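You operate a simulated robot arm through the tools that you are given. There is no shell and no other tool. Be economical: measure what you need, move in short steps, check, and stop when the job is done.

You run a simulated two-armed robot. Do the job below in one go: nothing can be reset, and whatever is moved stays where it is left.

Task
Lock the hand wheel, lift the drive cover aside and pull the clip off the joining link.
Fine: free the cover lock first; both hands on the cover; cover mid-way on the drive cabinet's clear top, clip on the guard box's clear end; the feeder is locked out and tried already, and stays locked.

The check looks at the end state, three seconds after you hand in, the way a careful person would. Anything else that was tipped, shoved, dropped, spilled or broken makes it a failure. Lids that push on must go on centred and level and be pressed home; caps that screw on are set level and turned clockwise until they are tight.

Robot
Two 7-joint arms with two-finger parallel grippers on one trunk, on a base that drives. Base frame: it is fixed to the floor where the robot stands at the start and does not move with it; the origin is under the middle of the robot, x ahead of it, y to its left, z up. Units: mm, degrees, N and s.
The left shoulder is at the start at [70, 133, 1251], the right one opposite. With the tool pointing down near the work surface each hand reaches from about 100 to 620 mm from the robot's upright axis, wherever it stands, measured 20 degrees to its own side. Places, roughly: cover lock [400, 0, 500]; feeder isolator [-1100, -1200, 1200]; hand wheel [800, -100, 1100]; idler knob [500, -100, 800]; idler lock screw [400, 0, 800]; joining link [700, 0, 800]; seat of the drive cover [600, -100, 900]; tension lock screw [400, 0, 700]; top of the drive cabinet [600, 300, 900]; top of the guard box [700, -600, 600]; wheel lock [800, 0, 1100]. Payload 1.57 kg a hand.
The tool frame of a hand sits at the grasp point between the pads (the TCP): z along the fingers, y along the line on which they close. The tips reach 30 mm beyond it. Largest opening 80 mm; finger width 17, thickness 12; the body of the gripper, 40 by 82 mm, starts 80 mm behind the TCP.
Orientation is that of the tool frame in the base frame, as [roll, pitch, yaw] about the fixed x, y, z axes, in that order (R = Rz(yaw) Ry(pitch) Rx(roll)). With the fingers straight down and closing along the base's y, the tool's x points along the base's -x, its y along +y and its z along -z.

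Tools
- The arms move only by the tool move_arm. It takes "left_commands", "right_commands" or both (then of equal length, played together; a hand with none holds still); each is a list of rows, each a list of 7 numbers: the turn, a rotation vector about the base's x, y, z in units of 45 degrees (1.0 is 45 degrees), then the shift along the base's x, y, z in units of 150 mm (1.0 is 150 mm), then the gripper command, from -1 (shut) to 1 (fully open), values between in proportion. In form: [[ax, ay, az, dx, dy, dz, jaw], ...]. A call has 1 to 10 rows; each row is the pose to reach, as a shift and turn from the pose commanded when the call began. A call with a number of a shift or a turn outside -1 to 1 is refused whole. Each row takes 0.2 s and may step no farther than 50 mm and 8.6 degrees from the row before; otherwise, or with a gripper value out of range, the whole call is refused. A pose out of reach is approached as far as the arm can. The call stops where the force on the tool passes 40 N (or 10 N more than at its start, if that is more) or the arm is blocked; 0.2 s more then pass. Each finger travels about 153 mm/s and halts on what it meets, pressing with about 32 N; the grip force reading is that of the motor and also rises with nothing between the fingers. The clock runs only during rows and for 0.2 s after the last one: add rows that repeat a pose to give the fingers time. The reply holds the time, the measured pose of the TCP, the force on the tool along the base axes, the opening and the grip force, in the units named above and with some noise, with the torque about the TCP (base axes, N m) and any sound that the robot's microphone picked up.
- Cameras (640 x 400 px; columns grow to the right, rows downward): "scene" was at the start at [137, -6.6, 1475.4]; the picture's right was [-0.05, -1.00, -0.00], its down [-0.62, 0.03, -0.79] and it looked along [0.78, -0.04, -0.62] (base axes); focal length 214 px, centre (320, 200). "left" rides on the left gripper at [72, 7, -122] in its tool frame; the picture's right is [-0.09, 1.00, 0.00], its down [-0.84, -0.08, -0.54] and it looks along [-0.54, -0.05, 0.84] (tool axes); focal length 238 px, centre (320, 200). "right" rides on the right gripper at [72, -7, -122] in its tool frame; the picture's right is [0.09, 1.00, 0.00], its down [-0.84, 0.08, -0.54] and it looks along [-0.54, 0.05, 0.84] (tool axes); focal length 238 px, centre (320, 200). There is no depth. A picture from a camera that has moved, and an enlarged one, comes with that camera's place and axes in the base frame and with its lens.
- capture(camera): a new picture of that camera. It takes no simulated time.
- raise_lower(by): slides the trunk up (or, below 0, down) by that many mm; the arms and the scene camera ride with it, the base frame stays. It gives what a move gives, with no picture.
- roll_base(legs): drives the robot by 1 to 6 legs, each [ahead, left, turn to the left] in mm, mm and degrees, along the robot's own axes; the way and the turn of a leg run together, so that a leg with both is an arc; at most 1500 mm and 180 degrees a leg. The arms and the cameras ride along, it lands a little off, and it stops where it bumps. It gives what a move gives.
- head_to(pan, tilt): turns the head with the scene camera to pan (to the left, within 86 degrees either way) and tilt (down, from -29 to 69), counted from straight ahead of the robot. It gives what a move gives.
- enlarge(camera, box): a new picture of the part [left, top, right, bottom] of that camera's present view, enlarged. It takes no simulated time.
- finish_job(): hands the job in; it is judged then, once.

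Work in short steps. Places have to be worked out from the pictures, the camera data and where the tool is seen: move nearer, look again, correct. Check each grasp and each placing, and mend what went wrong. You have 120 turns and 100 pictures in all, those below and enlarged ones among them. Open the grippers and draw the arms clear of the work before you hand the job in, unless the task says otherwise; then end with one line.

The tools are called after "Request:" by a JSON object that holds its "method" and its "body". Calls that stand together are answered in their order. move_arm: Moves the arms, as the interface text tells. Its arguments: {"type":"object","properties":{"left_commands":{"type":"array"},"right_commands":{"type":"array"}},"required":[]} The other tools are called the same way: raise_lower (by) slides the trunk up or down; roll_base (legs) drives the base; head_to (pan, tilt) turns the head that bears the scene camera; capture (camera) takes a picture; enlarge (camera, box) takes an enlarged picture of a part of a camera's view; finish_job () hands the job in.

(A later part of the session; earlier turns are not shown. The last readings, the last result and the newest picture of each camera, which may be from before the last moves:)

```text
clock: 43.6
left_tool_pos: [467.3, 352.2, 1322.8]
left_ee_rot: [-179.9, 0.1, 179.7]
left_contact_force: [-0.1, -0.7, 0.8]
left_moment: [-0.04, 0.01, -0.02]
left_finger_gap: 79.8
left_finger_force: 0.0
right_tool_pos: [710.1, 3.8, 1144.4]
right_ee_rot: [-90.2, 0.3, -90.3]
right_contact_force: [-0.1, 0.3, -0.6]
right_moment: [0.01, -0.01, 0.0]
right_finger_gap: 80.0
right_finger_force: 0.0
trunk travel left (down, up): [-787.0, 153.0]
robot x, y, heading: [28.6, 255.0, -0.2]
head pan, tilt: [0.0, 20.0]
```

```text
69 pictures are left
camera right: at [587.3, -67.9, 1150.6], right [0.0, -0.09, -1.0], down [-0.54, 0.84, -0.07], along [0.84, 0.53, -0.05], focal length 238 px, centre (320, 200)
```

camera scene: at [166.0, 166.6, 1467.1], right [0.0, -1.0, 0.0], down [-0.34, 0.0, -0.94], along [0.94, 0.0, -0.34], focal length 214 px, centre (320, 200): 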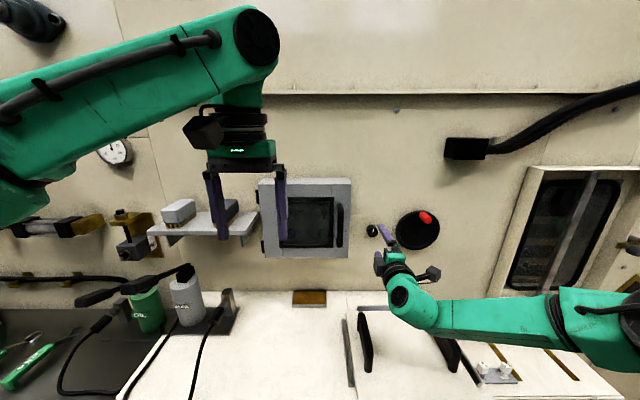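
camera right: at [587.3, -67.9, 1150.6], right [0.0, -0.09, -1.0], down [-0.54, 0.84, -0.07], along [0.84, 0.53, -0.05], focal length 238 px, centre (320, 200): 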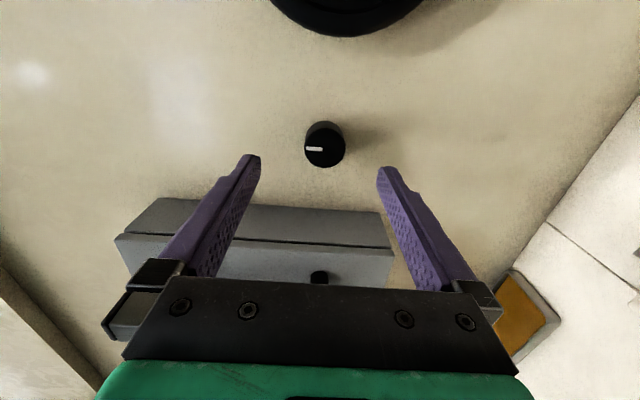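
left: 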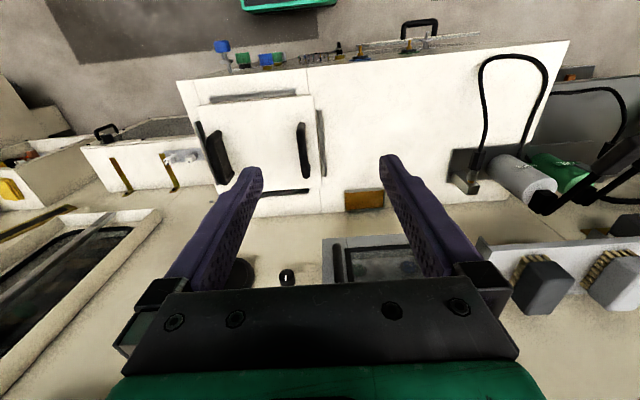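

Reach is fine now. Knob at y≈-3, z≈1141; I move on 42 mm with that correction, open.

Request:
{"method": "move_arm", "body": {"right_commands": [[0, 0, 0, 0.05, -0.045, -0.02, 1], [0, 0, 0, 0.17, -0.045, -0.02, 1], [0, 0, 0, 0.28, -0.045, -0.02, 1], [0, 0, 0, 0.28, -0.045, -0.02, 1]]}}

Request:
{"method": "capture", "body": {"camera": "right"}}

```text
clock: 44.6
left_tool_pos: [468.7, 350.8, 1322.7]
left_ee_rot: [-179.9, 0.0, 179.7]
left_contact_force: [0.2, 0.1, 0.1]
left_moment: [-0.01, -0.03, 0.01]
left_finger_gap: 80.1
left_finger_force: 0.1
right_tool_pos: [751.7, -5.3, 1142.0]
right_ee_rot: [-90.2, 0.3, -90.4]
right_contact_force: [-1.1, 0.3, -0.4]
right_moment: [-0.03, -0.02, -0.04]
right_finger_gap: 80.2
right_finger_force: 0.0
trunk travel left (down, up): [-787.0, 153.0]
robot x, y, heading: [33.0, 255.1, -0.2]
head pan, tilt: [0.0, 20.0]
```

```text
68 pictures are left
camera right: at [629.5, -76.1, 1149.1], right [0.0, -0.09, -1.0], down [-0.54, 0.84, -0.07], along [0.84, 0.53, -0.05], focal length 238 px, centre (320, 200)
```

right: 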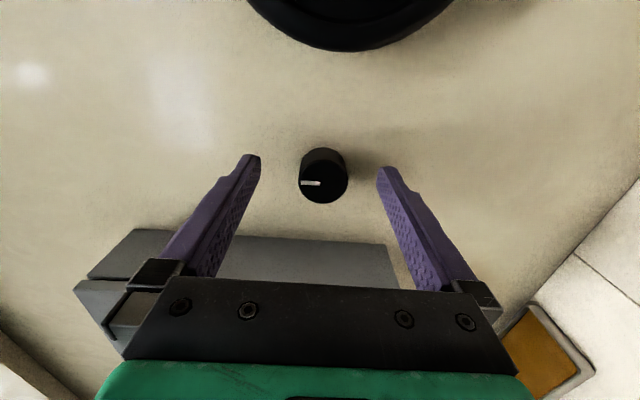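

The knob sits just as the cover lock did when gripped. I close.

Request:
{"method": "move_arm", "body": {"right_commands": [[0, 0, 0, 0, 0.01, 0, 0], [0, 0, 0, 0, 0.01, 0, -1], [0, 0, 0, 0, 0.01, 0, -1], [0, 0, 0, 0, 0.01, 0, -1]]}}

Request:
{"method": "move_arm", "body": {"right_commands": [[0.17, 0, 0, 0, 0, 0, -1], [0.34, 0, 0, 0, 0, 0, -1], [0.51, 0, 0, 0, 0, 0, -1], [0.68, 0, 0, 0, 0, 0, -1], [0.85, 0, 0, 0, 0, 0, -1], [1, 0, 0, 0, 0, 0, -1]]}}

Request:
{"method": "capture", "body": {"camera": "right"}}

```text
clock: 45.6
left_tool_pos: [469.5, 352.1, 1323.7]
left_ee_rot: [180.0, 0.0, 179.5]
left_contact_force: [0.1, 0.8, -0.2]
left_moment: [0.0, 0.01, 0.01]
left_finger_gap: 80.2
left_finger_force: 0.1
right_tool_pos: [752.1, -3.6, 1139.1]
right_ee_rot: [-90.3, 0.3, -90.3]
right_contact_force: [-4.0, 1.0, -7.6]
right_moment: [-0.02, -0.05, -1.21]
right_finger_gap: 32.8
right_finger_force: 40.9
trunk travel left (down, up): [-787.0, 153.0]
robot x, y, heading: [32.7, 255.8, -0.2]
head pan, tilt: [0.0, 20.0]
```

```text
clock: 47.0
left_tool_pos: [467.5, 353.3, 1322.9]
left_ee_rot: [180.0, 0.1, 179.7]
left_contact_force: [-0.2, 0.5, 0.4]
left_moment: [-0.05, 0.0, 0.01]
left_finger_gap: 79.9
left_finger_force: 0.1
right_tool_pos: [750.7, -2.6, 1138.7]
right_ee_rot: [-91.0, 45.3, -90.7]
right_contact_force: [-16.2, 3.3, -20.7]
right_moment: [-0.1, -0.33, 0.56]
right_finger_gap: 32.9
right_finger_force: 40.8
trunk travel left (down, up): [-787.0, 153.0]
robot x, y, heading: [30.8, 252.9, -0.4]
head pan, tilt: [0.0, 20.0]
```

```text
67 pictures are left
camera right: at [629.7, -57.6, 1092.9], right [-0.01, 0.64, -0.77], down [-0.54, 0.64, 0.55], along [0.84, 0.42, 0.34], focal length 238 px, centre (320, 200)
```

right: 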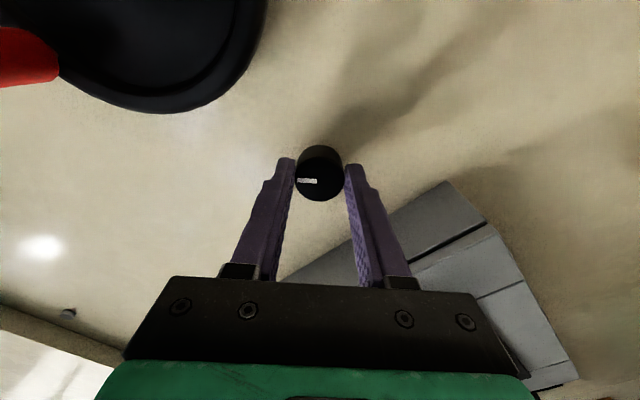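

The knob turned 45° with little torque. I turn on the second 45°, easing the side force slightly.

Request:
{"method": "move_arm", "body": {"right_commands": [[0.17, 0, 0, -0.01, 0, -0.01, -1], [0.34, 0, 0, -0.01, 0, -0.01, -1], [0.51, 0, 0, -0.01, 0, -0.01, -1], [0.68, 0, 0, -0.01, 0, -0.01, -1], [0.85, 0, 0, -0.01, 0, -0.01, -1], [1, 0, 0, -0.01, 0, -0.01, -1]]}}

Request:
{"method": "capture", "body": {"camera": "right"}}

```text
clock: 48.4
left_tool_pos: [469.6, 353.9, 1321.9]
left_ee_rot: [-179.8, 0.1, 179.7]
left_contact_force: [-0.2, -0.1, -0.5]
left_moment: [0.02, -0.02, -0.02]
left_finger_gap: 79.8
left_finger_force: 0.0
right_tool_pos: [751.6, -0.1, 1136.4]
right_ee_rot: [154.5, 89.2, 154.9]
right_contact_force: [-10.5, 10.5, -21.3]
right_moment: [-0.06, -0.25, 0.01]
right_finger_gap: 32.9
right_finger_force: 40.7
trunk travel left (down, up): [-787.0, 153.0]
robot x, y, heading: [28.8, 254.7, -0.6]
head pan, tilt: [0.0, 20.0]
```

```text
66 pictures are left
camera right: at [629.5, -7.3, 1066.7], right [-0.01, 1.0, -0.09], down [-0.53, 0.07, 0.84], along [0.85, 0.05, 0.53], focal length 238 px, centre (320, 200)
```

right: 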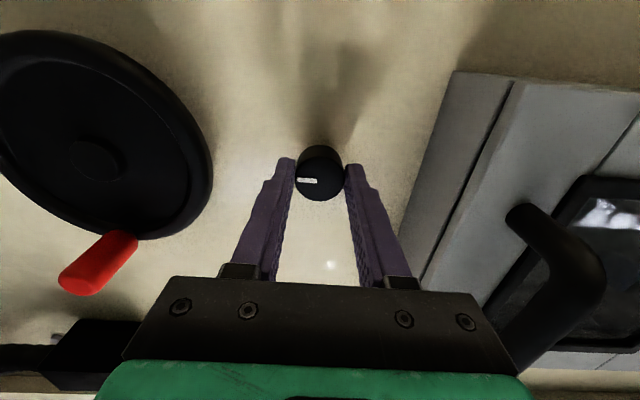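

The mark points right. I try a further ~8° to feel whether there is a stop.

Request:
{"method": "move_arm", "body": {"right_commands": [[0.09, 0, 0, 0, 0, 0, -1], [0.18, 0, 0, 0, 0, 0, -1], [0.18, 0, 0, 0, 0, 0, -1]]}}

Request:
{"method": "enlarge", "body": {"camera": "right", "box": [260, 130, 380, 220]}}

```text
clock: 49.2
left_tool_pos: [470.1, 354.6, 1321.5]
left_ee_rot: [-180.0, 0.0, 179.6]
left_contact_force: [1.6, 0.5, 0.2]
left_moment: [0.0, 0.01, -0.02]
left_finger_gap: 80.0
left_finger_force: 0.1
right_tool_pos: [752.2, 0.8, 1137.5]
right_ee_rot: [94.7, 81.6, 95.1]
right_contact_force: [-7.5, 11.5, -18.1]
right_moment: [-0.03, 0.44, 0.13]
right_finger_gap: 32.9
right_finger_force: 40.7
trunk travel left (down, up): [-787.0, 153.0]
robot x, y, heading: [30.5, 254.2, -0.4]
head pan, tilt: [0.0, 20.0]
```

```text
4.44 times, centred on (320, 175) of right
camera zoom: at [629.5, 3.1, 1066.5], right [-0.01, 1.0, 0.05], down [-0.53, -0.05, 0.85], along [0.85, -0.02, 0.53], focal length 1059 px, centre (320, 311)
```

zoom: 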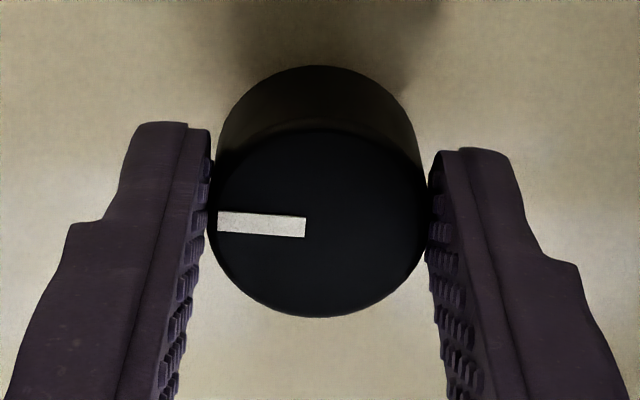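

No slip and no stop yet at about 98°. I turn on another 25° to feel for a stop.

Request:
{"method": "move_arm", "body": {"right_commands": [[0.15, 0, 0, 0, 0, -0.01, -1], [0.3, 0, 0, 0, 0, -0.01, -1], [0.45, 0, 0, 0, 0, -0.01, -1], [0.6, 0, 0, 0, 0, -0.01, -1]]}}

Request:
{"method": "enlarge", "body": {"camera": "right", "box": [260, 130, 380, 220]}}

```text
clock: 50.2
left_tool_pos: [455.5, 356.8, 1327.1]
left_ee_rot: [-179.8, 0.7, 179.5]
left_contact_force: [-1.9, -0.7, -0.2]
left_moment: [-0.05, -0.13, 0.01]
left_finger_gap: 79.7
left_finger_force: 0.1
right_tool_pos: [707.1, 11.9, 1188.3]
right_ee_rot: [89.8, 54.9, 89.7]
right_contact_force: [-1.2, 0.6, 1.2]
right_moment: [-0.03, 0.01, -0.02]
right_finger_gap: 0.1
right_finger_force: 21.8
right hand out of reach, approached as far as the arm can: row 1, 2, 3, 4
trunk travel left (down, up): [-787.0, 153.0]
robot x, y, heading: [30.6, 248.4, -0.3]
head pan, tilt: [0.0, 20.0]
```

```text
4.44 times, centred on (320, 175) of right
camera zoom: at [585.0, 47.3, 1125.6], right [0.0, 0.87, 0.5], down [-0.54, -0.42, 0.73], along [0.84, -0.27, 0.47], focal length 1059 px, centre (320, 311)
```

zoom: 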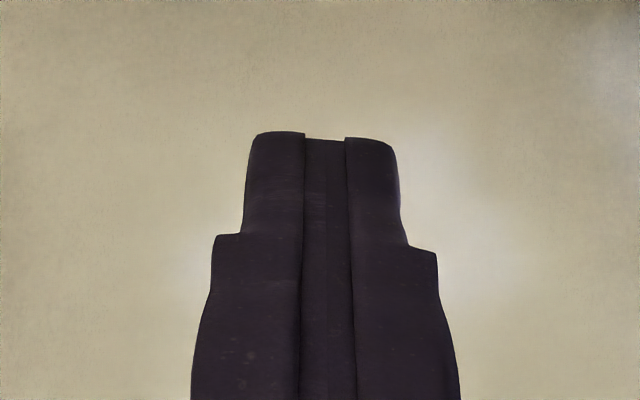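

The arm ran into a joint limit and slid off the knob. I open, draw back 60 mm and inspect.

Request:
{"method": "move_arm", "body": {"right_commands": [[0, 0, 0, -0.2, 0, 0, 0], [0, 0, 0, -0.4, 0, 0, 0.5], [0, 0, 0, -0.4, 0, 0, 1]]}}

Request:
{"method": "enlarge", "body": {"camera": "scene", "box": [340, 180, 500, 280]}}

Request:
{"method": "capture", "body": {"camera": "right"}}

```text
clock: 51.0
left_tool_pos: [470.6, 352.4, 1321.7]
left_ee_rot: [180.0, 0.0, 179.7]
left_contact_force: [1.0, 0.5, 0.5]
left_moment: [0.0, 0.04, 0.03]
left_finger_gap: 79.8
left_finger_force: 0.0
right_tool_pos: [658.4, 9.9, 1175.6]
right_ee_rot: [90.5, 54.7, 90.8]
right_contact_force: [0.3, -0.7, -0.8]
right_moment: [-0.01, 0.01, 0.0]
right_finger_gap: 80.0
right_finger_force: 0.0
trunk travel left (down, up): [-787.0, 153.0]
robot x, y, heading: [28.0, 248.0, -0.3]
head pan, tilt: [0.0, 20.0]
```

```text
4.00 times, centred on (420, 230) of scene
camera zoom: at [176.9, 249.2, 1465.9], right [-0.01, -1.0, 0.0], down [-0.34, 0.0, -0.94], along [0.94, -0.01, -0.34], focal length 858 px, centre (-80, 80)
```

zoom: 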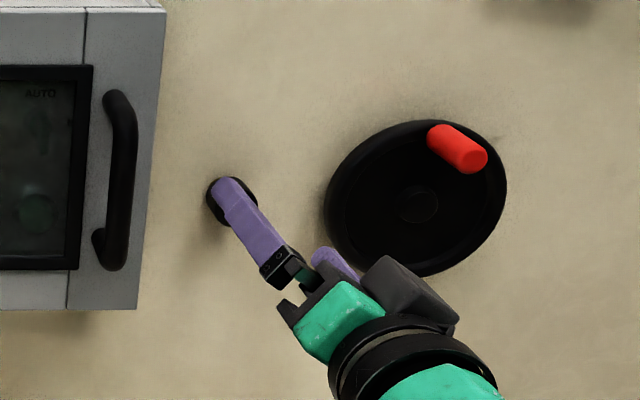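

```text
62 pictures are left
camera right: at [536.9, 44.2, 1113.5], right [0.0, 0.87, 0.5], down [-0.54, -0.42, 0.73], along [0.84, -0.27, 0.47], focal length 238 px, centre (320, 200)
```

right: 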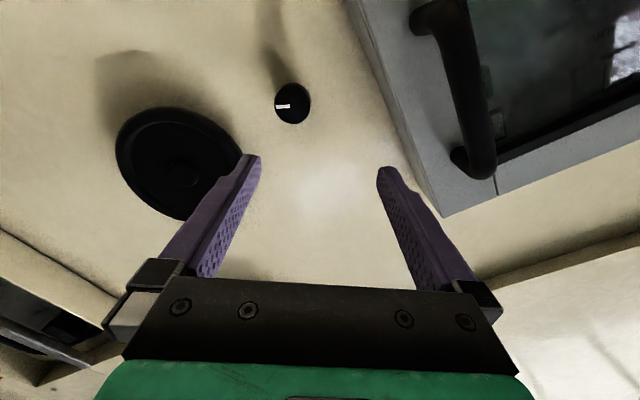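

The mark stands about 4 o'clock now — exactly as the two other lock screws on the front stand, so probably the tight end. I move the hand aside to verify the angle.

Request:
{"method": "move_arm", "body": {"right_commands": [[0, 0, 0, -0.25, 0, -0.2, 1], [0, 0, 0, -0.5, 0, -0.4, 1], [0, 0, 0, -0.6, 0, -0.6, 1], [0, 0, 0, -0.6, 0, -0.6, 1]]}}

Request:
{"method": "enlarge", "body": {"camera": "scene", "box": [380, 200, 480, 262]}}

```text
clock: 52.0
left_tool_pos: [468.1, 352.4, 1322.9]
left_ee_rot: [-179.9, 0.1, 179.8]
left_contact_force: [-0.1, -0.2, -0.2]
left_moment: [0.0, 0.0, 0.02]
left_finger_gap: 80.1
left_finger_force: 0.1
right_tool_pos: [565.9, 8.5, 1087.7]
right_ee_rot: [90.2, 54.6, 90.6]
right_contact_force: [0.7, -0.1, 0.3]
right_moment: [0.02, -0.02, 0.01]
right_finger_gap: 80.0
right_finger_force: 0.1
trunk travel left (down, up): [-787.0, 153.0]
robot x, y, heading: [32.9, 249.0, -0.6]
head pan, tilt: [0.0, 20.0]
```

```text
6.40 times, centred on (430, 231) of scene
camera zoom: at [174.0, 249.1, 1466.2], right [-0.01, -1.0, 0.0], down [-0.34, 0.0, -0.94], along [0.94, -0.01, -0.34], focal length 1373 px, centre (-384, 2)
```

zoom: 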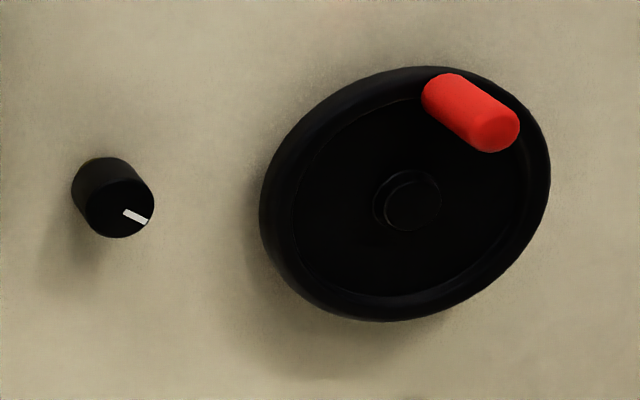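

It stands near 115°, perhaps not quite tight. I turn the wrist back 90° and re-grip to tighten it until torque rises.

Request:
{"method": "move_arm", "body": {"right_commands": [[-0.17, 0, 0, 0, 0, 0.1, 1], [-0.34, 0, 0, 0, 0, 0.2, 1], [-0.51, 0, 0, 0, 0, 0.3, 1], [-0.68, 0, 0, 0, 0, 0.35, 1], [-0.85, 0, 0, 0, 0, 0.35, 1], [-1, 0, 0, 0, 0, 0.35, 1]]}}

Request:
{"method": "move_arm", "body": {"right_commands": [[-0.17, 0, 0, 0.2, -0.05, 0, 1], [-0.34, 0, 0, 0.4, -0.08, 0, 1], [-0.51, 0, 0, 0.6, -0.08, 0, 1], [-0.68, 0, 0, 0.8, -0.08, 0, 1], [-0.85, 0, 0, 0.9, -0.08, 0, 1], [-1, 0, 0, 0.9, -0.08, 0, 1]]}}

Request:
{"method": "capture", "body": {"camera": "right"}}

```text
clock: 53.4
left_tool_pos: [469.2, 353.6, 1323.4]
left_ee_rot: [180.0, 0.2, 179.7]
left_contact_force: [0.0, 0.8, 0.5]
left_moment: [0.01, -0.03, -0.03]
left_finger_gap: 80.1
left_finger_force: 0.1
right_tool_pos: [566.1, 9.2, 1139.1]
right_ee_rot: [-92.7, 80.2, -92.5]
right_contact_force: [-0.3, 0.5, 0.7]
right_moment: [-0.02, 0.0, 0.0]
right_finger_gap: 80.0
right_finger_force: 0.0
trunk travel left (down, up): [-787.0, 153.0]
robot x, y, heading: [31.1, 251.6, -0.2]
head pan, tilt: [0.0, 20.0]
```

```text
clock: 54.8
left_tool_pos: [467.7, 351.8, 1322.6]
left_ee_rot: [180.0, 0.1, 179.7]
left_contact_force: [-0.1, -1.0, 0.2]
left_moment: [0.02, 0.0, -0.03]
left_finger_gap: 79.9
left_finger_force: 0.1
right_tool_pos: [699.7, -3.5, 1138.9]
right_ee_rot: [-90.5, 35.3, -90.5]
right_contact_force: [-0.1, 0.2, 0.3]
right_moment: [-0.01, -0.01, -0.02]
right_finger_gap: 80.1
right_finger_force: 0.1
trunk travel left (down, up): [-787.0, 153.0]
robot x, y, heading: [32.2, 252.1, -0.1]
head pan, tilt: [0.0, 20.0]
```

```text
60 pictures are left
camera right: at [577.5, -65.5, 1103.5], right [0.0, 0.5, -0.87], down [-0.54, 0.73, 0.42], along [0.84, 0.47, 0.27], focal length 238 px, centre (320, 200)
```

right: 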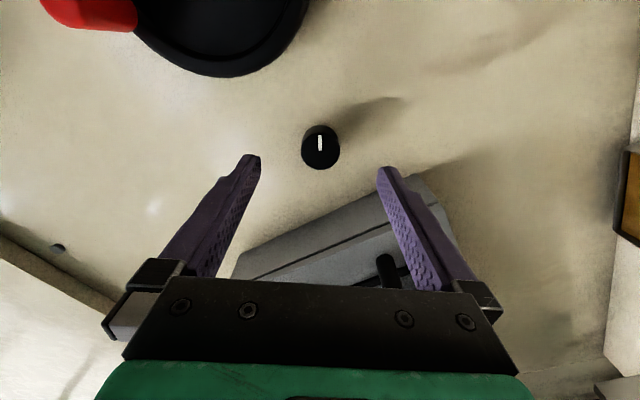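

In this view the mark is straight up, i.e. exactly 120° clockwise. I re-grip once to confirm it is against its stop.

Request:
{"method": "move_arm", "body": {"right_commands": [[0, 0, 0, 0.2, 0, 0, 1], [0, 0, 0, 0.34, 0, 0, 1], [0, 0, 0, 0.34, 0, 0, 1], [0, 0, 0, 0.34, 0, 0, 0], [0, 0, 0, 0.34, 0, 0, -1], [0, 0, 0, 0.34, 0, 0, -1], [0, 0, 0, 0.34, 0, 0, -1]]}}

Request:
{"method": "move_arm", "body": {"right_commands": [[0.1, 0, 0, 0, 0, 0, -1], [0.2, 0, 0, 0, 0, 0, -1], [0.3, 0, 0, 0, 0, 0, -1], [0.3, 0, 0, 0, 0, 0, -1]]}}

Request:
{"method": "capture", "body": {"camera": "right"}}

```text
clock: 56.4
left_tool_pos: [468.5, 351.5, 1322.9]
left_ee_rot: [180.0, 0.1, 179.6]
left_contact_force: [0.6, 0.1, 0.1]
left_moment: [-0.02, 0.02, -0.02]
left_finger_gap: 79.9
left_finger_force: 0.0
right_tool_pos: [752.0, -4.1, 1137.3]
right_ee_rot: [-90.5, 35.3, -90.3]
right_contact_force: [-2.5, -0.4, -1.7]
right_moment: [0.01, -0.36, 0.25]
right_finger_gap: 33.3
right_finger_force: 40.9
trunk travel left (down, up): [-787.0, 153.0]
robot x, y, heading: [28.1, 247.1, -0.5]
head pan, tilt: [0.0, 20.0]
```

```text
clock: 57.4
left_tool_pos: [469.0, 352.6, 1323.1]
left_ee_rot: [-180.0, 0.2, 179.6]
left_contact_force: [-0.2, -0.2, 0.0]
left_moment: [-0.01, 0.02, 0.01]
left_finger_gap: 79.8
left_finger_force: 0.1
right_tool_pos: [753.0, -1.3, 1138.5]
right_ee_rot: [-90.8, 48.9, -90.7]
right_contact_force: [-4.4, 2.8, -6.1]
right_moment: [-0.55, -0.44, 0.2]
right_finger_gap: 33.2
right_finger_force: 41.9
trunk travel left (down, up): [-787.0, 153.0]
robot x, y, heading: [31.6, 247.3, -0.4]
head pan, tilt: [0.0, 20.0]
```

```text
59 pictures are left
camera right: at [631.0, -54.3, 1089.1], right [-0.01, 0.69, -0.72], down [-0.54, 0.61, 0.58], along [0.84, 0.39, 0.37], focal length 238 px, centre (320, 200)
```

right: 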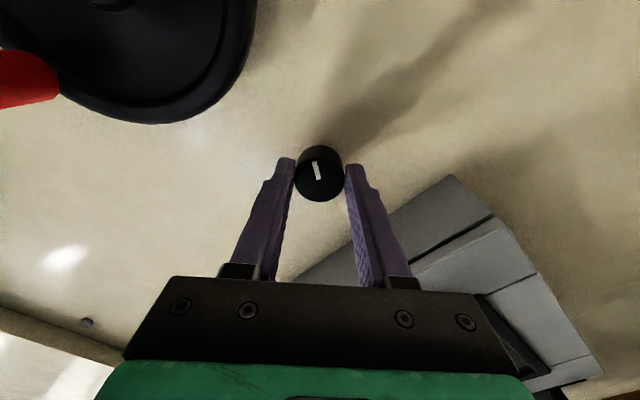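

Torque about x rose to 0.55 N·m and the knob slipped in the grip: it is tight against its stop, so the wheel is locked. I release and draw back.

Request:
{"method": "move_arm", "body": {"right_commands": [[0, 0, 0, 0, 0, 0, 0], [0, 0, 0, 0, 0, 0, 1], [0, 0, 0, 0, 0, 0, 1], [0, 0, 0, -0.25, 0, 0, 1], [0, 0, 0, -0.5, 0, 0, 1], [0.17, 0, 0, -0.75, 0, 0.1, 1], [0.34, 0, 0, -1, 0, 0.2, 1], [0.51, 0, 0, -1, 0, 0.3, 1], [0.68, 0, 0, -1, 0, 0.4, 1], [0.85, 0, 0, -1, 0, 0.5, 1]]}}

Request:
{"method": "move_arm", "body": {"right_commands": [[0, 0.17, 0, -0.1, -0.2, 0.15, 1], [0, 0.34, 0, -0.2, -0.4, 0.3, 1], [0, 0.51, 0, -0.3, -0.6, 0.45, 1], [0, 0.68, 0, -0.4, -0.8, 0.6, 1], [0, 0.85, 0, -0.5, -1, 0.7, 1], [0, 1, 0, -0.5, -1, 0.7, 1]]}}

Request:
{"method": "move_arm", "body": {"right_commands": [[0, 0.17, 0, -0.1, -0.1, 0.15, 1], [0, 0.34, 0, -0.2, -0.2, 0.3, 1], [0, 0.51, 0, -0.3, -0.3, 0.3, 1], [0, 0.68, 0, -0.3, -0.4, 0.3, 1], [0, 0.85, 0, -0.3, -0.4, 0.3, 1], [0, 1, 0, -0.3, -0.4, 0.3, 1]]}}

```text
clock: 59.6
left_tool_pos: [467.2, 351.8, 1323.0]
left_ee_rot: [179.9, 0.1, 179.7]
left_contact_force: [0.7, -0.7, 0.4]
left_moment: [-0.02, -0.02, 0.02]
left_finger_gap: 80.0
left_finger_force: 0.0
right_tool_pos: [602.1, -2.3, 1215.6]
right_ee_rot: [-96.8, 87.2, -96.6]
right_contact_force: [-1.0, 1.1, 0.3]
right_moment: [-0.03, -0.01, 0.01]
right_finger_gap: 80.1
right_finger_force: 0.0
trunk travel left (down, up): [-787.0, 153.0]
robot x, y, heading: [32.1, 253.1, -0.3]
head pan, tilt: [0.0, 20.0]
```

```text
clock: 61.0
left_tool_pos: [469.2, 353.6, 1321.1]
left_ee_rot: [-179.9, -0.1, 179.7]
left_contact_force: [0.5, 1.0, 0.0]
left_moment: [0.01, 0.01, 0.01]
left_finger_gap: 80.1
left_finger_force: 0.1
right_tool_pos: [528.5, -149.0, 1323.4]
right_ee_rot: [-177.2, 44.5, -175.7]
right_contact_force: [-0.4, 0.6, 0.7]
right_moment: [0.0, -0.02, -0.02]
right_finger_gap: 80.1
right_finger_force: 0.0
trunk travel left (down, up): [-787.0, 153.0]
robot x, y, heading: [32.1, 252.7, -0.2]
head pan, tilt: [0.0, 20.0]
```

```text
clock: 62.4
left_tool_pos: [467.8, 352.0, 1321.7]
left_ee_rot: [180.0, 0.0, 179.6]
left_contact_force: [0.5, 0.0, 0.5]
left_moment: [-0.02, 0.03, -0.02]
left_finger_gap: 80.0
left_finger_force: 0.1
right_tool_pos: [457.1, -190.1, 1324.7]
right_ee_rot: [-180.0, 0.7, -176.9]
right_contact_force: [0.4, 0.2, -0.7]
right_moment: [-0.05, -0.03, 0.02]
right_finger_gap: 79.9
right_finger_force: 0.1
right hand out of reach, approached as far as the arm can: row 4, 5, 6
trunk travel left (down, up): [-787.0, 153.0]
robot x, y, heading: [29.2, 249.9, -0.3]
head pan, tilt: [0.0, 20.0]
```

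Both hands now point down. I roll right to centre on the cover and look down at it.

Request:
{"method": "roll_base", "body": {"legs": [[0, -306, 0.3]]}}

Request:
{"method": "head_to", "body": {"pan": 0, "tilt": 45}}

Request:
{"method": "capture", "body": {"camera": "scene"}}

Request:
{"method": "capture", "body": {"camera": "left"}}

```text
clock: 64.5
left_tool_pos: [465.6, 43.0, 1322.3]
left_ee_rot: [-179.8, 0.1, 179.3]
left_contact_force: [-1.3, 0.4, 0.1]
left_moment: [-0.01, 0.01, 0.0]
left_finger_gap: 80.1
left_finger_force: 0.1
right_tool_pos: [451.5, -497.8, 1326.2]
right_ee_rot: [-179.8, 0.7, -177.2]
right_contact_force: [0.1, -0.5, -0.6]
right_moment: [-0.03, 0.0, 0.01]
right_finger_gap: 79.9
right_finger_force: 0.0
trunk travel left (down, up): [-787.0, 153.0]
robot x, y, heading: [25.7, -58.8, -0.7]
head pan, tilt: [0.0, 20.0]
```

```text
clock: 65.4
left_tool_pos: [467.4, 38.6, 1321.9]
left_ee_rot: [-179.9, 0.1, 179.3]
left_contact_force: [-0.3, -0.2, 0.1]
left_moment: [0.04, 0.02, 0.03]
left_finger_gap: 80.0
left_finger_force: 0.1
right_tool_pos: [452.5, -501.5, 1325.2]
right_ee_rot: [-179.9, 0.8, -177.2]
right_contact_force: [-0.5, -0.4, -0.6]
right_moment: [-0.03, -0.01, 0.01]
right_finger_gap: 80.2
right_finger_force: 0.1
trunk travel left (down, up): [-787.0, 153.0]
robot x, y, heading: [26.0, -57.2, -1.0]
head pan, tilt: [0.0, 45.0]
```

```text
58 pictures are left
camera scene: at [160.0, -61.4, 1427.5], right [-0.01, -1.0, 0.0], down [-0.71, 0.01, -0.71], along [0.71, -0.01, -0.71], focal length 214 px, centre (320, 200)
```

scene: 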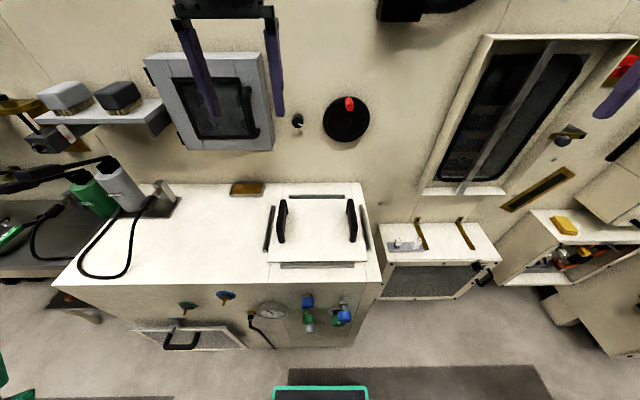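

```text
57 pictures are left
camera left: at [394.2, 47.8, 1445.3], right [0.1, 0.99, 0.0], down [0.84, -0.09, 0.54], along [0.54, -0.06, -0.84], focal length 238 px, centre (320, 200)
```

left: 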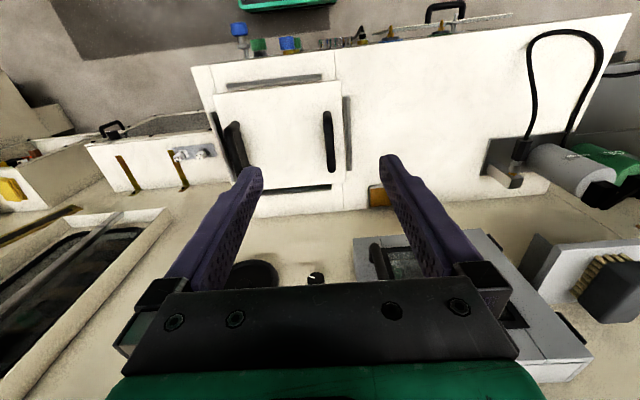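

I enlarge the cabinet top to measure the cover, the handles and the clear area.

Request:
{"method": "enlarge", "body": {"camera": "scene", "box": [50, 170, 390, 290]}}

Request:
{"method": "enlarge", "body": {"camera": "scene", "box": [250, 175, 380, 275]}}

Request:
{"method": "enlarge", "body": {"camera": "left", "box": [180, 50, 360, 220]}}

```text
1.88 times, centred on (220, 230) of scene
camera zoom: at [160.0, -61.4, 1427.5], right [-0.01, -1.0, 0.0], down [-0.71, 0.01, -0.71], along [0.71, -0.01, -0.71], focal length 404 px, centre (508, 144)
```

zoom: 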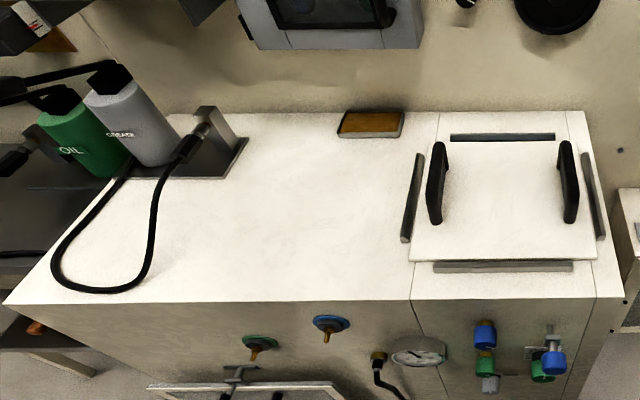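

```text
4.00 times, centred on (315, 225) of scene
camera zoom: at [160.0, -61.4, 1427.5], right [-0.01, -1.0, 0.0], down [-0.71, 0.01, -0.71], along [0.71, -0.01, -0.71], focal length 858 px, centre (340, 100)
```

zoom: 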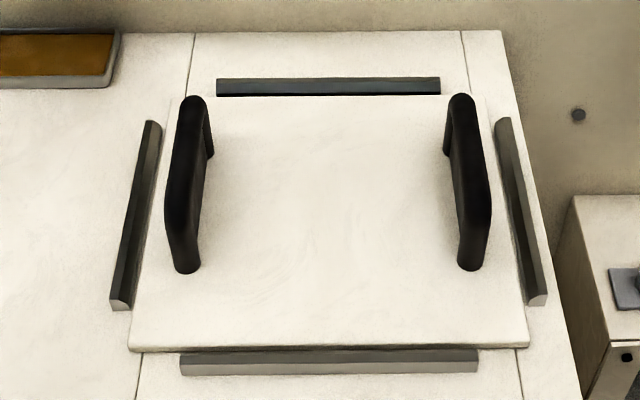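

```text
2.35 times, centred on (270, 135) of left
camera zoom: at [394.2, 47.8, 1445.3], right [0.1, 0.99, 0.0], down [0.84, -0.09, 0.54], along [0.54, -0.06, -0.84], focal length 561 px, centre (438, 353)
```

zoom: 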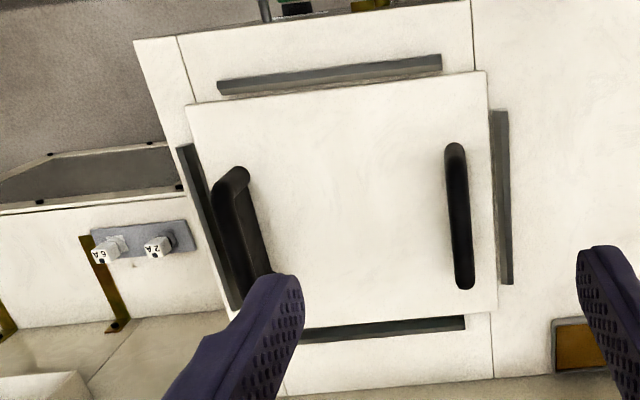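

Triangulation gives handle bars at about [563, 44] and [563, -161], tops at z≈952, cover surface z≈888, cover about 275 × 210. I bring both hands above the handles in three joint moves.

Request:
{"method": "move_arm", "body": {"left_commands": [[0, 0, 0, 0.08, 0, -0.175, 1], [0, 0, 0, 0.16, 0, -0.35, 1], [0, 0, 0, 0.24, 0, -0.525, 1], [0, 0, 0.016, 0.32, 0, -0.7, 1]], "right_commands": [[0, 0, 0, 0.09, 0.19, -0.175, 1], [0, 0, 0, 0.18, 0.38, -0.35, 1], [0, 0, -0.03, 0.27, 0.57, -0.525, 1], [0, 0, -0.062, 0.37, 0.755, -0.7, 1]]}}

Request:
{"method": "move_arm", "body": {"left_commands": [[0, 0, 0, 0.08, 0, -0.175, 1], [0, 0, 0, 0.16, 0.01, -0.35, 1], [0, 0, 0, 0.24, 0.02, -0.525, 1], [0, 0, 0, 0.32, 0.03, -0.7, 1]], "right_commands": [[0, 0, 0, 0.09, 0.19, -0.175, 1], [0, 0, 0, 0.18, 0.38, -0.35, 1], [0, 0, 0, 0.27, 0.57, -0.525, 1], [0, 0, 0, 0.37, 0.755, -0.7, 1]]}}

Request:
{"method": "move_arm", "body": {"left_commands": [[0, 0, 0, 0, 0, -0.17, 1], [0, 0, 0, 0, 0, -0.34, 1], [0, 0, 0, 0, 0, -0.5, 1], [0, 0, 0, 0, 0, -0.66, 1], [0, 0, 0, 0, 0, -0.66, 1]], "right_commands": [[0, 0, 0, 0, 0.2, -0.17, 1], [0, 0, 0, 0, 0.4, -0.34, 1], [0, 0, 0, 0, 0.6, -0.5, 1], [0, 0, 0, 0, 0.755, -0.66, 1], [0, 0, 0, 0, 0.755, -0.66, 1]]}}

Request:
{"method": "capture", "body": {"camera": "left"}}

Request:
{"method": "capture", "body": {"camera": "right"}}

Request:
{"method": "capture", "body": {"camera": "scene"}}

```text
clock: 66.4
left_tool_pos: [514.6, 43.1, 1216.3]
left_ee_rot: [-180.0, 0.0, -179.9]
left_contact_force: [-0.1, 0.6, 0.1]
left_moment: [0.03, 0.03, 0.01]
left_finger_gap: 79.8
left_finger_force: 0.1
right_tool_pos: [508.9, -383.8, 1220.8]
right_ee_rot: [-179.9, 0.7, 179.9]
right_contact_force: [0.2, 0.1, 0.2]
right_moment: [-0.04, -0.01, -0.01]
right_finger_gap: 80.0
right_finger_force: 0.0
trunk travel left (down, up): [-787.0, 153.0]
robot x, y, heading: [29.7, -55.4, -0.8]
head pan, tilt: [0.0, 45.0]
```

```text
clock: 67.4
left_tool_pos: [564.7, 44.2, 1112.5]
left_ee_rot: [-179.9, -0.2, -179.9]
left_contact_force: [0.2, 0.9, -0.8]
left_moment: [-0.01, 0.02, -0.02]
left_finger_gap: 79.9
left_finger_force: 0.1
right_tool_pos: [567.9, -271.7, 1112.8]
right_ee_rot: [-180.0, 0.6, 179.9]
right_contact_force: [0.1, 0.3, -0.8]
right_moment: [-0.03, 0.0, 0.02]
right_finger_gap: 80.2
right_finger_force: 0.1
trunk travel left (down, up): [-787.0, 153.0]
robot x, y, heading: [26.3, -55.7, -0.6]
head pan, tilt: [0.0, 45.0]
```

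```text
clock: 68.6
left_tool_pos: [564.4, 45.0, 1015.2]
left_ee_rot: [-179.9, -0.1, -179.9]
left_contact_force: [0.6, 0.3, -0.3]
left_moment: [0.01, 0.01, -0.03]
left_finger_gap: 79.9
left_finger_force: 0.0
right_tool_pos: [529.8, -187.6, 1024.1]
right_ee_rot: [-180.0, 0.8, -180.0]
right_contact_force: [0.3, -0.2, -0.3]
right_moment: [0.02, -0.01, -0.01]
right_finger_gap: 79.9
right_finger_force: 0.1
right hand out of reach, approached as far as the arm can: row 2, 3, 4, 5
trunk travel left (down, up): [-787.0, 153.0]
robot x, y, heading: [25.7, -57.4, -0.6]
head pan, tilt: [0.0, 45.0]
```

```text
53 pictures are left
camera left: at [492.0, 51.0, 1137.0], right [0.09, 1.0, 0.0], down [0.84, -0.08, 0.54], along [0.54, -0.05, -0.84], focal length 238 px, centre (320, 200)
```

left: 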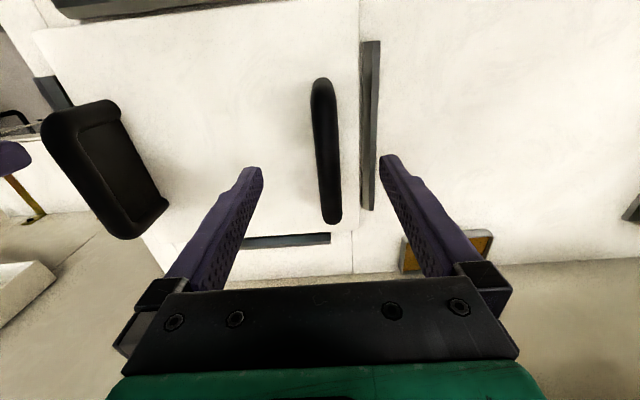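

```text
52 pictures are left
camera right: at [457.0, -194.3, 1144.9], right [-0.09, 1.0, 0.0], down [0.83, 0.08, 0.55], along [0.55, 0.05, -0.83], focal length 238 px, centre (320, 200)
```

right: 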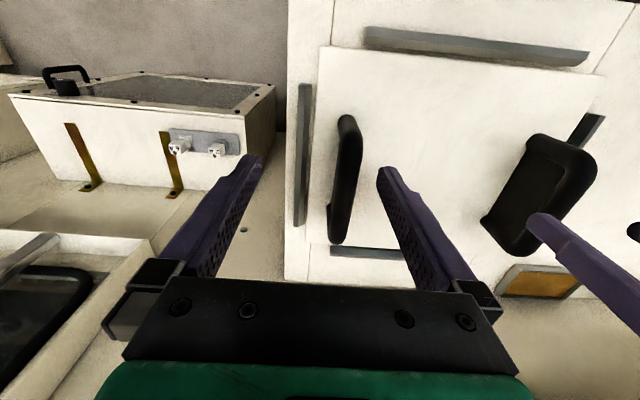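

```text
51 pictures are left
camera scene: at [160.6, -60.8, 1427.4], right [-0.01, -1.0, 0.0], down [-0.71, 0.01, -0.71], along [0.71, -0.01, -0.71], focal length 214 px, centre (320, 200)
```

scene: 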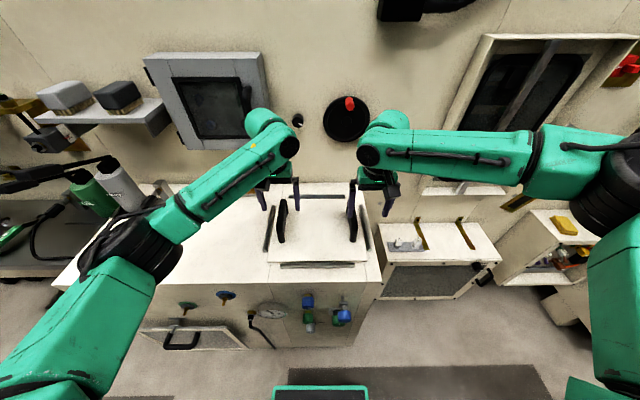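

The left hand is over its handle; the right stopped short at [530, -188]. I take the right hand back and out and come in again, in case its posture frees up.

Request:
{"method": "move_arm", "body": {"right_commands": [[0, 0, 0, -0.22, -0.1, 0.15, 1], [0, 0, 0, -0.44, -0.2, 0.3, 1], [0, 0, 0, -0.66, -0.3, 0.3, 1], [0, 0, 0, -0.9, -0.3, 0.3, 1], [0, 0, 0, -0.9, -0.1, 0.3, 1], [0, 0, 0, -0.7, 0.1, 0.25, 1], [0, 0, 0, -0.45, 0.18, 0.2, 1], [0, 0, 0, -0.2, 0.18, 0.1, 1], [0, 0, 0, 0.05, 0.18, 0, 1], [0, 0, 0, 0.22, 0.18, 0, 1]]}}

```text
clock: 70.8
left_tool_pos: [563.7, 44.9, 1015.4]
left_ee_rot: [180.0, 0.1, -179.9]
left_contact_force: [0.5, -0.1, 0.3]
left_moment: [-0.01, 0.0, -0.02]
left_finger_gap: 80.1
left_finger_force: 0.1
right_tool_pos: [527.0, -182.4, 1033.6]
right_ee_rot: [-180.0, 0.9, -180.0]
right_contact_force: [0.0, -0.3, -0.7]
right_moment: [-0.02, 0.04, 0.0]
right_finger_gap: 80.0
right_finger_force: 0.0
right hand out of reach, approached as far as the arm can: row 9, 10
trunk travel left (down, up): [-787.0, 153.0]
robot x, y, heading: [27.9, -59.6, -0.5]
head pan, tilt: [0.0, 45.0]
```

Same limit. The base front has ample room to the cabinet (about 165 mm by the picture), so I bring the base 40 ahead and 25 left, both hands staying above the handles.

Request:
{"method": "roll_base", "body": {"legs": [[40, 22, 0.6]]}}

Request:
{"method": "capture", "body": {"camera": "right"}}

Request:
{"method": "capture", "body": {"camera": "left"}}

```text
clock: 71.7
left_tool_pos: [598.3, 69.0, 1018.3]
left_ee_rot: [179.9, 0.4, -179.5]
left_contact_force: [-0.8, 0.3, 0.8]
left_moment: [0.01, -0.05, -0.05]
left_finger_gap: 79.9
left_finger_force: 0.0
right_tool_pos: [563.5, -158.3, 1033.9]
right_ee_rot: [179.9, 1.2, -179.4]
right_contact_force: [0.3, -0.4, -0.3]
right_moment: [0.01, -0.06, 0.0]
right_finger_gap: 79.9
right_finger_force: 0.1
trunk travel left (down, up): [-787.0, 153.0]
robot x, y, heading: [66.3, -36.4, 0.1]
head pan, tilt: [0.0, 45.0]
```

```text
50 pictures are left
camera right: at [490.7, -166.3, 1155.5], right [-0.1, 0.99, 0.0], down [0.83, 0.08, 0.56], along [0.56, 0.06, -0.83], focal length 238 px, centre (320, 200)
```

right: 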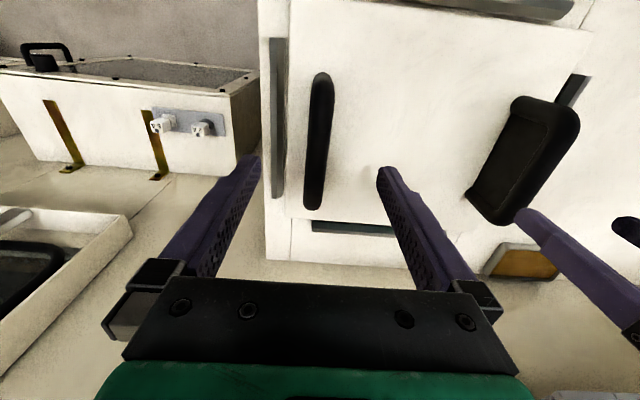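

```text
49 pictures are left
camera left: at [525.1, 75.2, 1140.2], right [0.08, 1.0, 0.0], down [0.83, -0.07, 0.55], along [0.55, -0.04, -0.84], focal length 238 px, centre (320, 200)
```

left: 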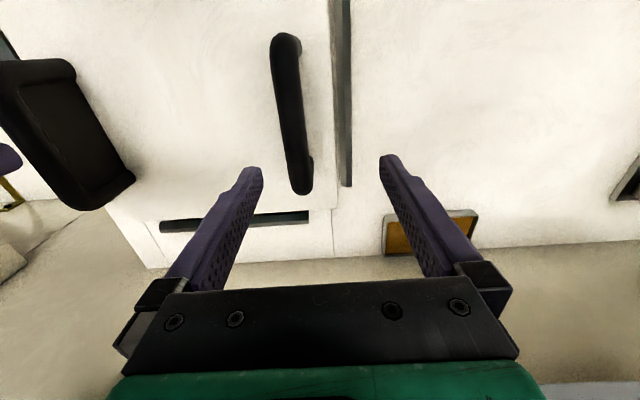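

Right handle is at y≈-160, left at y≈46, both centred on x≈563. I shift the left hand over, then lower both to z≈942.

Request:
{"method": "move_arm", "body": {"left_commands": [[0, 0, 0, -0.12, -0.08, 0, 1], [0, 0, 0, -0.235, -0.15, 0, 1], [0, 0, 0, -0.235, -0.15, 0, 1], [0, 0, 0, -0.235, -0.15, -0.2, 1], [0, 0, 0, -0.235, -0.15, -0.4, 1], [0, 0, 0, -0.235, -0.15, -0.5, 1], [0, 0, 0, -0.235, -0.15, -0.5, 1]], "right_commands": [[0, -0.02, 0, 0, -0.01, 0, 1], [0, -0.02, 0, 0, -0.01, 0, 1], [0, -0.02, 0, 0, -0.01, -0.1, 1], [0, -0.02, 0, 0, -0.01, -0.3, 1], [0, -0.02, 0, 0, -0.01, -0.5, 1], [0, -0.02, 0, 0, -0.01, -0.61, 1], [0, -0.02, 0, 0, -0.01, -0.61, 1]]}}

Request:
{"method": "capture", "body": {"camera": "right"}}

Request:
{"method": "capture", "body": {"camera": "left"}}

```text
clock: 73.3
left_tool_pos: [566.1, 49.8, 938.9]
left_ee_rot: [-180.0, 0.1, -179.4]
left_contact_force: [0.4, 0.2, 0.3]
left_moment: [-0.02, 0.02, 0.03]
left_finger_gap: 80.0
left_finger_force: 0.1
right_tool_pos: [553.2, -172.0, 950.0]
right_ee_rot: [-179.9, 1.8, -179.4]
right_contact_force: [-0.3, 0.3, -0.7]
right_moment: [0.03, 0.01, -0.02]
right_finger_gap: 80.1
right_finger_force: 0.1
right hand out of reach, approached as far as the arm can: row 4, 5, 6, 7
trunk travel left (down, up): [-787.0, 153.0]
robot x, y, heading: [64.4, -36.0, 0.1]
head pan, tilt: [0.0, 45.0]
```

```text
48 pictures are left
camera right: at [477.6, -179.4, 1069.9], right [-0.1, 0.99, 0.0], down [0.82, 0.09, 0.57], along [0.57, 0.06, -0.82], focal length 238 px, centre (320, 200)
```

right: 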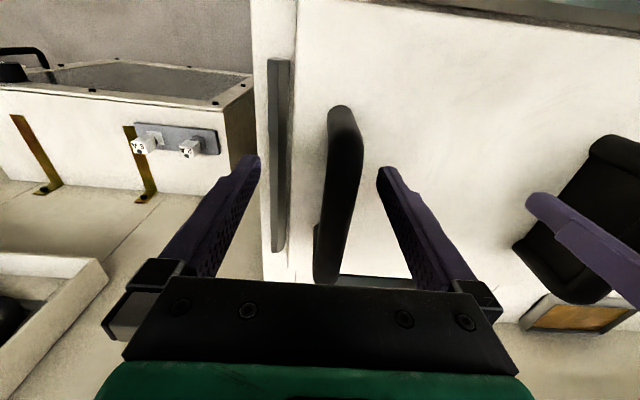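

```text
47 pictures are left
camera left: at [494.5, 55.4, 1062.1], right [0.08, 1.0, 0.0], down [0.84, -0.07, 0.54], along [0.54, -0.04, -0.84], focal length 238 px, centre (320, 200)
```

left: 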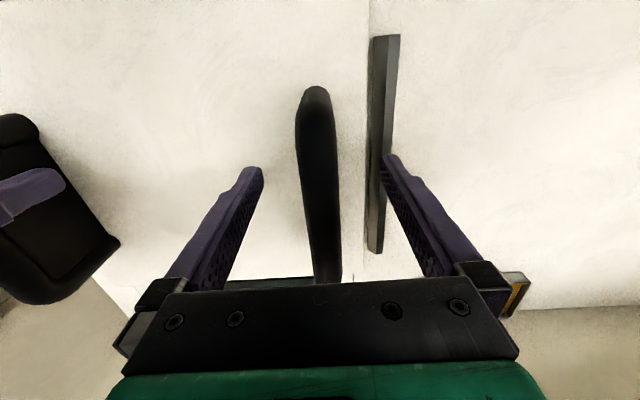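

Right hand runs off as it goes low; working higher relative to the shoulder should help. I raise both hands 75 while re-centring the right, then lower the trunk 75.

Request:
{"method": "move_arm", "body": {"left_commands": [[0, 0, 0, 0, 0, 0.2, 1], [0, 0, 0, 0, 0, 0.4, 1], [0, 0, 0, -0.015, -0.015, 0.5, 1], [0, 0, 0, -0.015, -0.015, 0.5, 1]], "right_commands": [[0, 0, 0, 0, 0, 0.2, 1], [0, 0, 0, 0.03, 0.04, 0.4, 1], [0, -0.02, 0, 0.065, 0.08, 0.43, 1], [0, -0.03, 0, 0.065, 0.08, 0.43, 1]]}}

Request:
{"method": "raise_lower", "body": {"by": -75}}

Request:
{"method": "capture", "body": {"camera": "right"}}

```text
clock: 74.3
left_tool_pos: [562.1, 47.8, 1015.0]
left_ee_rot: [-180.0, 0.1, -179.4]
left_contact_force: [0.0, 0.1, 0.3]
left_moment: [0.01, -0.04, 0.01]
left_finger_gap: 80.2
left_finger_force: 0.1
right_tool_pos: [563.3, -159.4, 1014.4]
right_ee_rot: [180.0, 3.1, -179.4]
right_contact_force: [-0.3, 0.0, 0.1]
right_moment: [0.0, -0.02, 0.0]
right_finger_gap: 79.9
right_finger_force: 0.0
trunk travel left (down, up): [-787.0, 153.0]
robot x, y, heading: [70.2, -37.2, -0.0]
head pan, tilt: [0.0, 45.0]
```

```text
clock: 75.5
left_tool_pos: [563.7, 48.1, 940.2]
left_ee_rot: [179.9, 0.1, -179.4]
left_contact_force: [0.0, 0.2, 0.2]
left_moment: [0.02, -0.01, 0.0]
left_finger_gap: 80.0
left_finger_force: 0.1
right_tool_pos: [563.1, -159.5, 938.5]
right_ee_rot: [-180.0, 3.2, -179.4]
right_contact_force: [0.3, -0.8, 0.2]
right_moment: [-0.01, 0.01, -0.02]
right_finger_gap: 80.1
right_finger_force: 0.1
trunk travel left (down, up): [-712.0, 228.0]
robot x, y, heading: [67.0, -34.7, 0.1]
head pan, tilt: [0.0, 45.0]
```

```text
46 pictures are left
camera right: at [485.0, -166.5, 1056.9], right [-0.1, 0.99, -0.01], down [0.81, 0.09, 0.59], along [0.58, 0.05, -0.81], focal length 238 px, centre (320, 200)
```

right: 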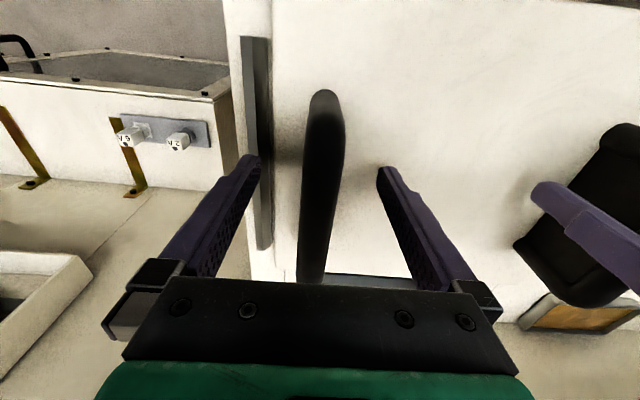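

Both hands are well placed. I level the right hand's 3° tilt and close both hands together.

Request:
{"method": "move_arm", "body": {"left_commands": [[0, 0, 0, 0, 0, 0, 1], [0, 0, 0, 0, 0, 0, 0.3], [0, 0, 0, 0, 0, 0, -0.4], [0, 0, 0, 0, 0, 0, -1], [0, 0, 0, 0, 0, 0, -1], [0, 0, 0, 0, 0, 0, -1]], "right_commands": [[0, 0.07, 0, 0, 0, 0, 1], [0, 0.07, 0, 0, 0, 0, 0.3], [0, 0.07, 0, 0, 0, 0, -0.4], [0, 0.07, 0, 0, 0, 0, -1], [0, 0.07, 0, 0, 0, 0, -1], [0, 0.07, 0, 0, 0, 0, -1]]}}

```text
clock: 76.8
left_tool_pos: [562.4, 49.8, 940.1]
left_ee_rot: [179.9, 0.1, -179.3]
left_contact_force: [-0.4, 17.5, -0.2]
left_moment: [-0.21, 0.21, -0.31]
left_finger_gap: 19.8
left_finger_force: 32.0
right_tool_pos: [561.2, -159.8, 939.8]
right_ee_rot: [-179.9, -0.1, -179.6]
right_contact_force: [-0.1, -16.7, 3.3]
right_moment: [0.2, 0.36, -0.2]
right_finger_gap: 19.6
right_finger_force: 32.7
trunk travel left (down, up): [-712.0, 228.0]
robot x, y, heading: [65.2, -37.2, -0.1]
head pan, tilt: [0.0, 45.0]
```

Both handles are gripped (gap 20 mm); a slight inward squeeze shows. I ease it by 2 mm each and lift 30 mm with the trunk.

Request:
{"method": "move_arm", "body": {"left_commands": [[0, 0, 0, 0, 0.013, 0, -1], [0, 0, 0, 0, 0.013, 0, -1]], "right_commands": [[0, 0, 0, 0, -0.013, 0, -1], [0, 0, 0, 0, -0.013, 0, -1]]}}

Request:
{"method": "raise_lower", "body": {"by": 30}}

Request:
{"method": "capture", "body": {"camera": "scene"}}

```text
clock: 77.5
left_tool_pos: [562.3, 48.9, 939.7]
left_ee_rot: [-179.8, 0.0, -179.5]
left_contact_force: [-2.6, 7.8, 4.3]
left_moment: [-0.1, 0.6, -0.2]
left_finger_gap: 19.4
left_finger_force: 31.8
right_tool_pos: [561.7, -160.4, 939.2]
right_ee_rot: [-180.0, 0.0, -179.3]
right_contact_force: [3.1, -4.5, 6.0]
right_moment: [0.06, 0.87, -0.31]
right_finger_gap: 19.3
right_finger_force: 32.0
trunk travel left (down, up): [-712.0, 228.0]
robot x, y, heading: [66.7, -34.6, -0.2]
head pan, tilt: [0.0, 45.0]
```

```text
clock: 78.2
left_tool_pos: [562.9, 47.4, 969.4]
left_ee_rot: [-179.9, 0.0, -179.5]
left_contact_force: [-2.4, -1.4, -6.8]
left_moment: [0.05, 0.38, -0.26]
left_finger_gap: 19.7
left_finger_force: 31.8
right_tool_pos: [563.9, -161.1, 968.5]
right_ee_rot: [180.0, -0.2, -179.4]
right_contact_force: [3.1, 1.9, -5.8]
right_moment: [-0.08, -0.15, -0.27]
right_finger_gap: 19.5
right_finger_force: 32.2
trunk travel left (down, up): [-742.0, 198.0]
robot x, y, heading: [69.0, -32.8, -0.1]
head pan, tilt: [0.0, 45.0]
```

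```text
45 pictures are left
camera scene: at [201.6, -37.1, 1382.2], right [0.0, -1.0, 0.0], down [-0.71, 0.0, -0.71], along [0.71, 0.0, -0.71], focal length 214 px, centre (320, 200)
```

scene: 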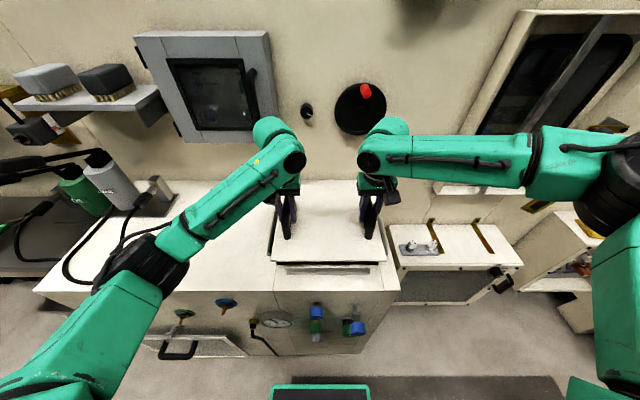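

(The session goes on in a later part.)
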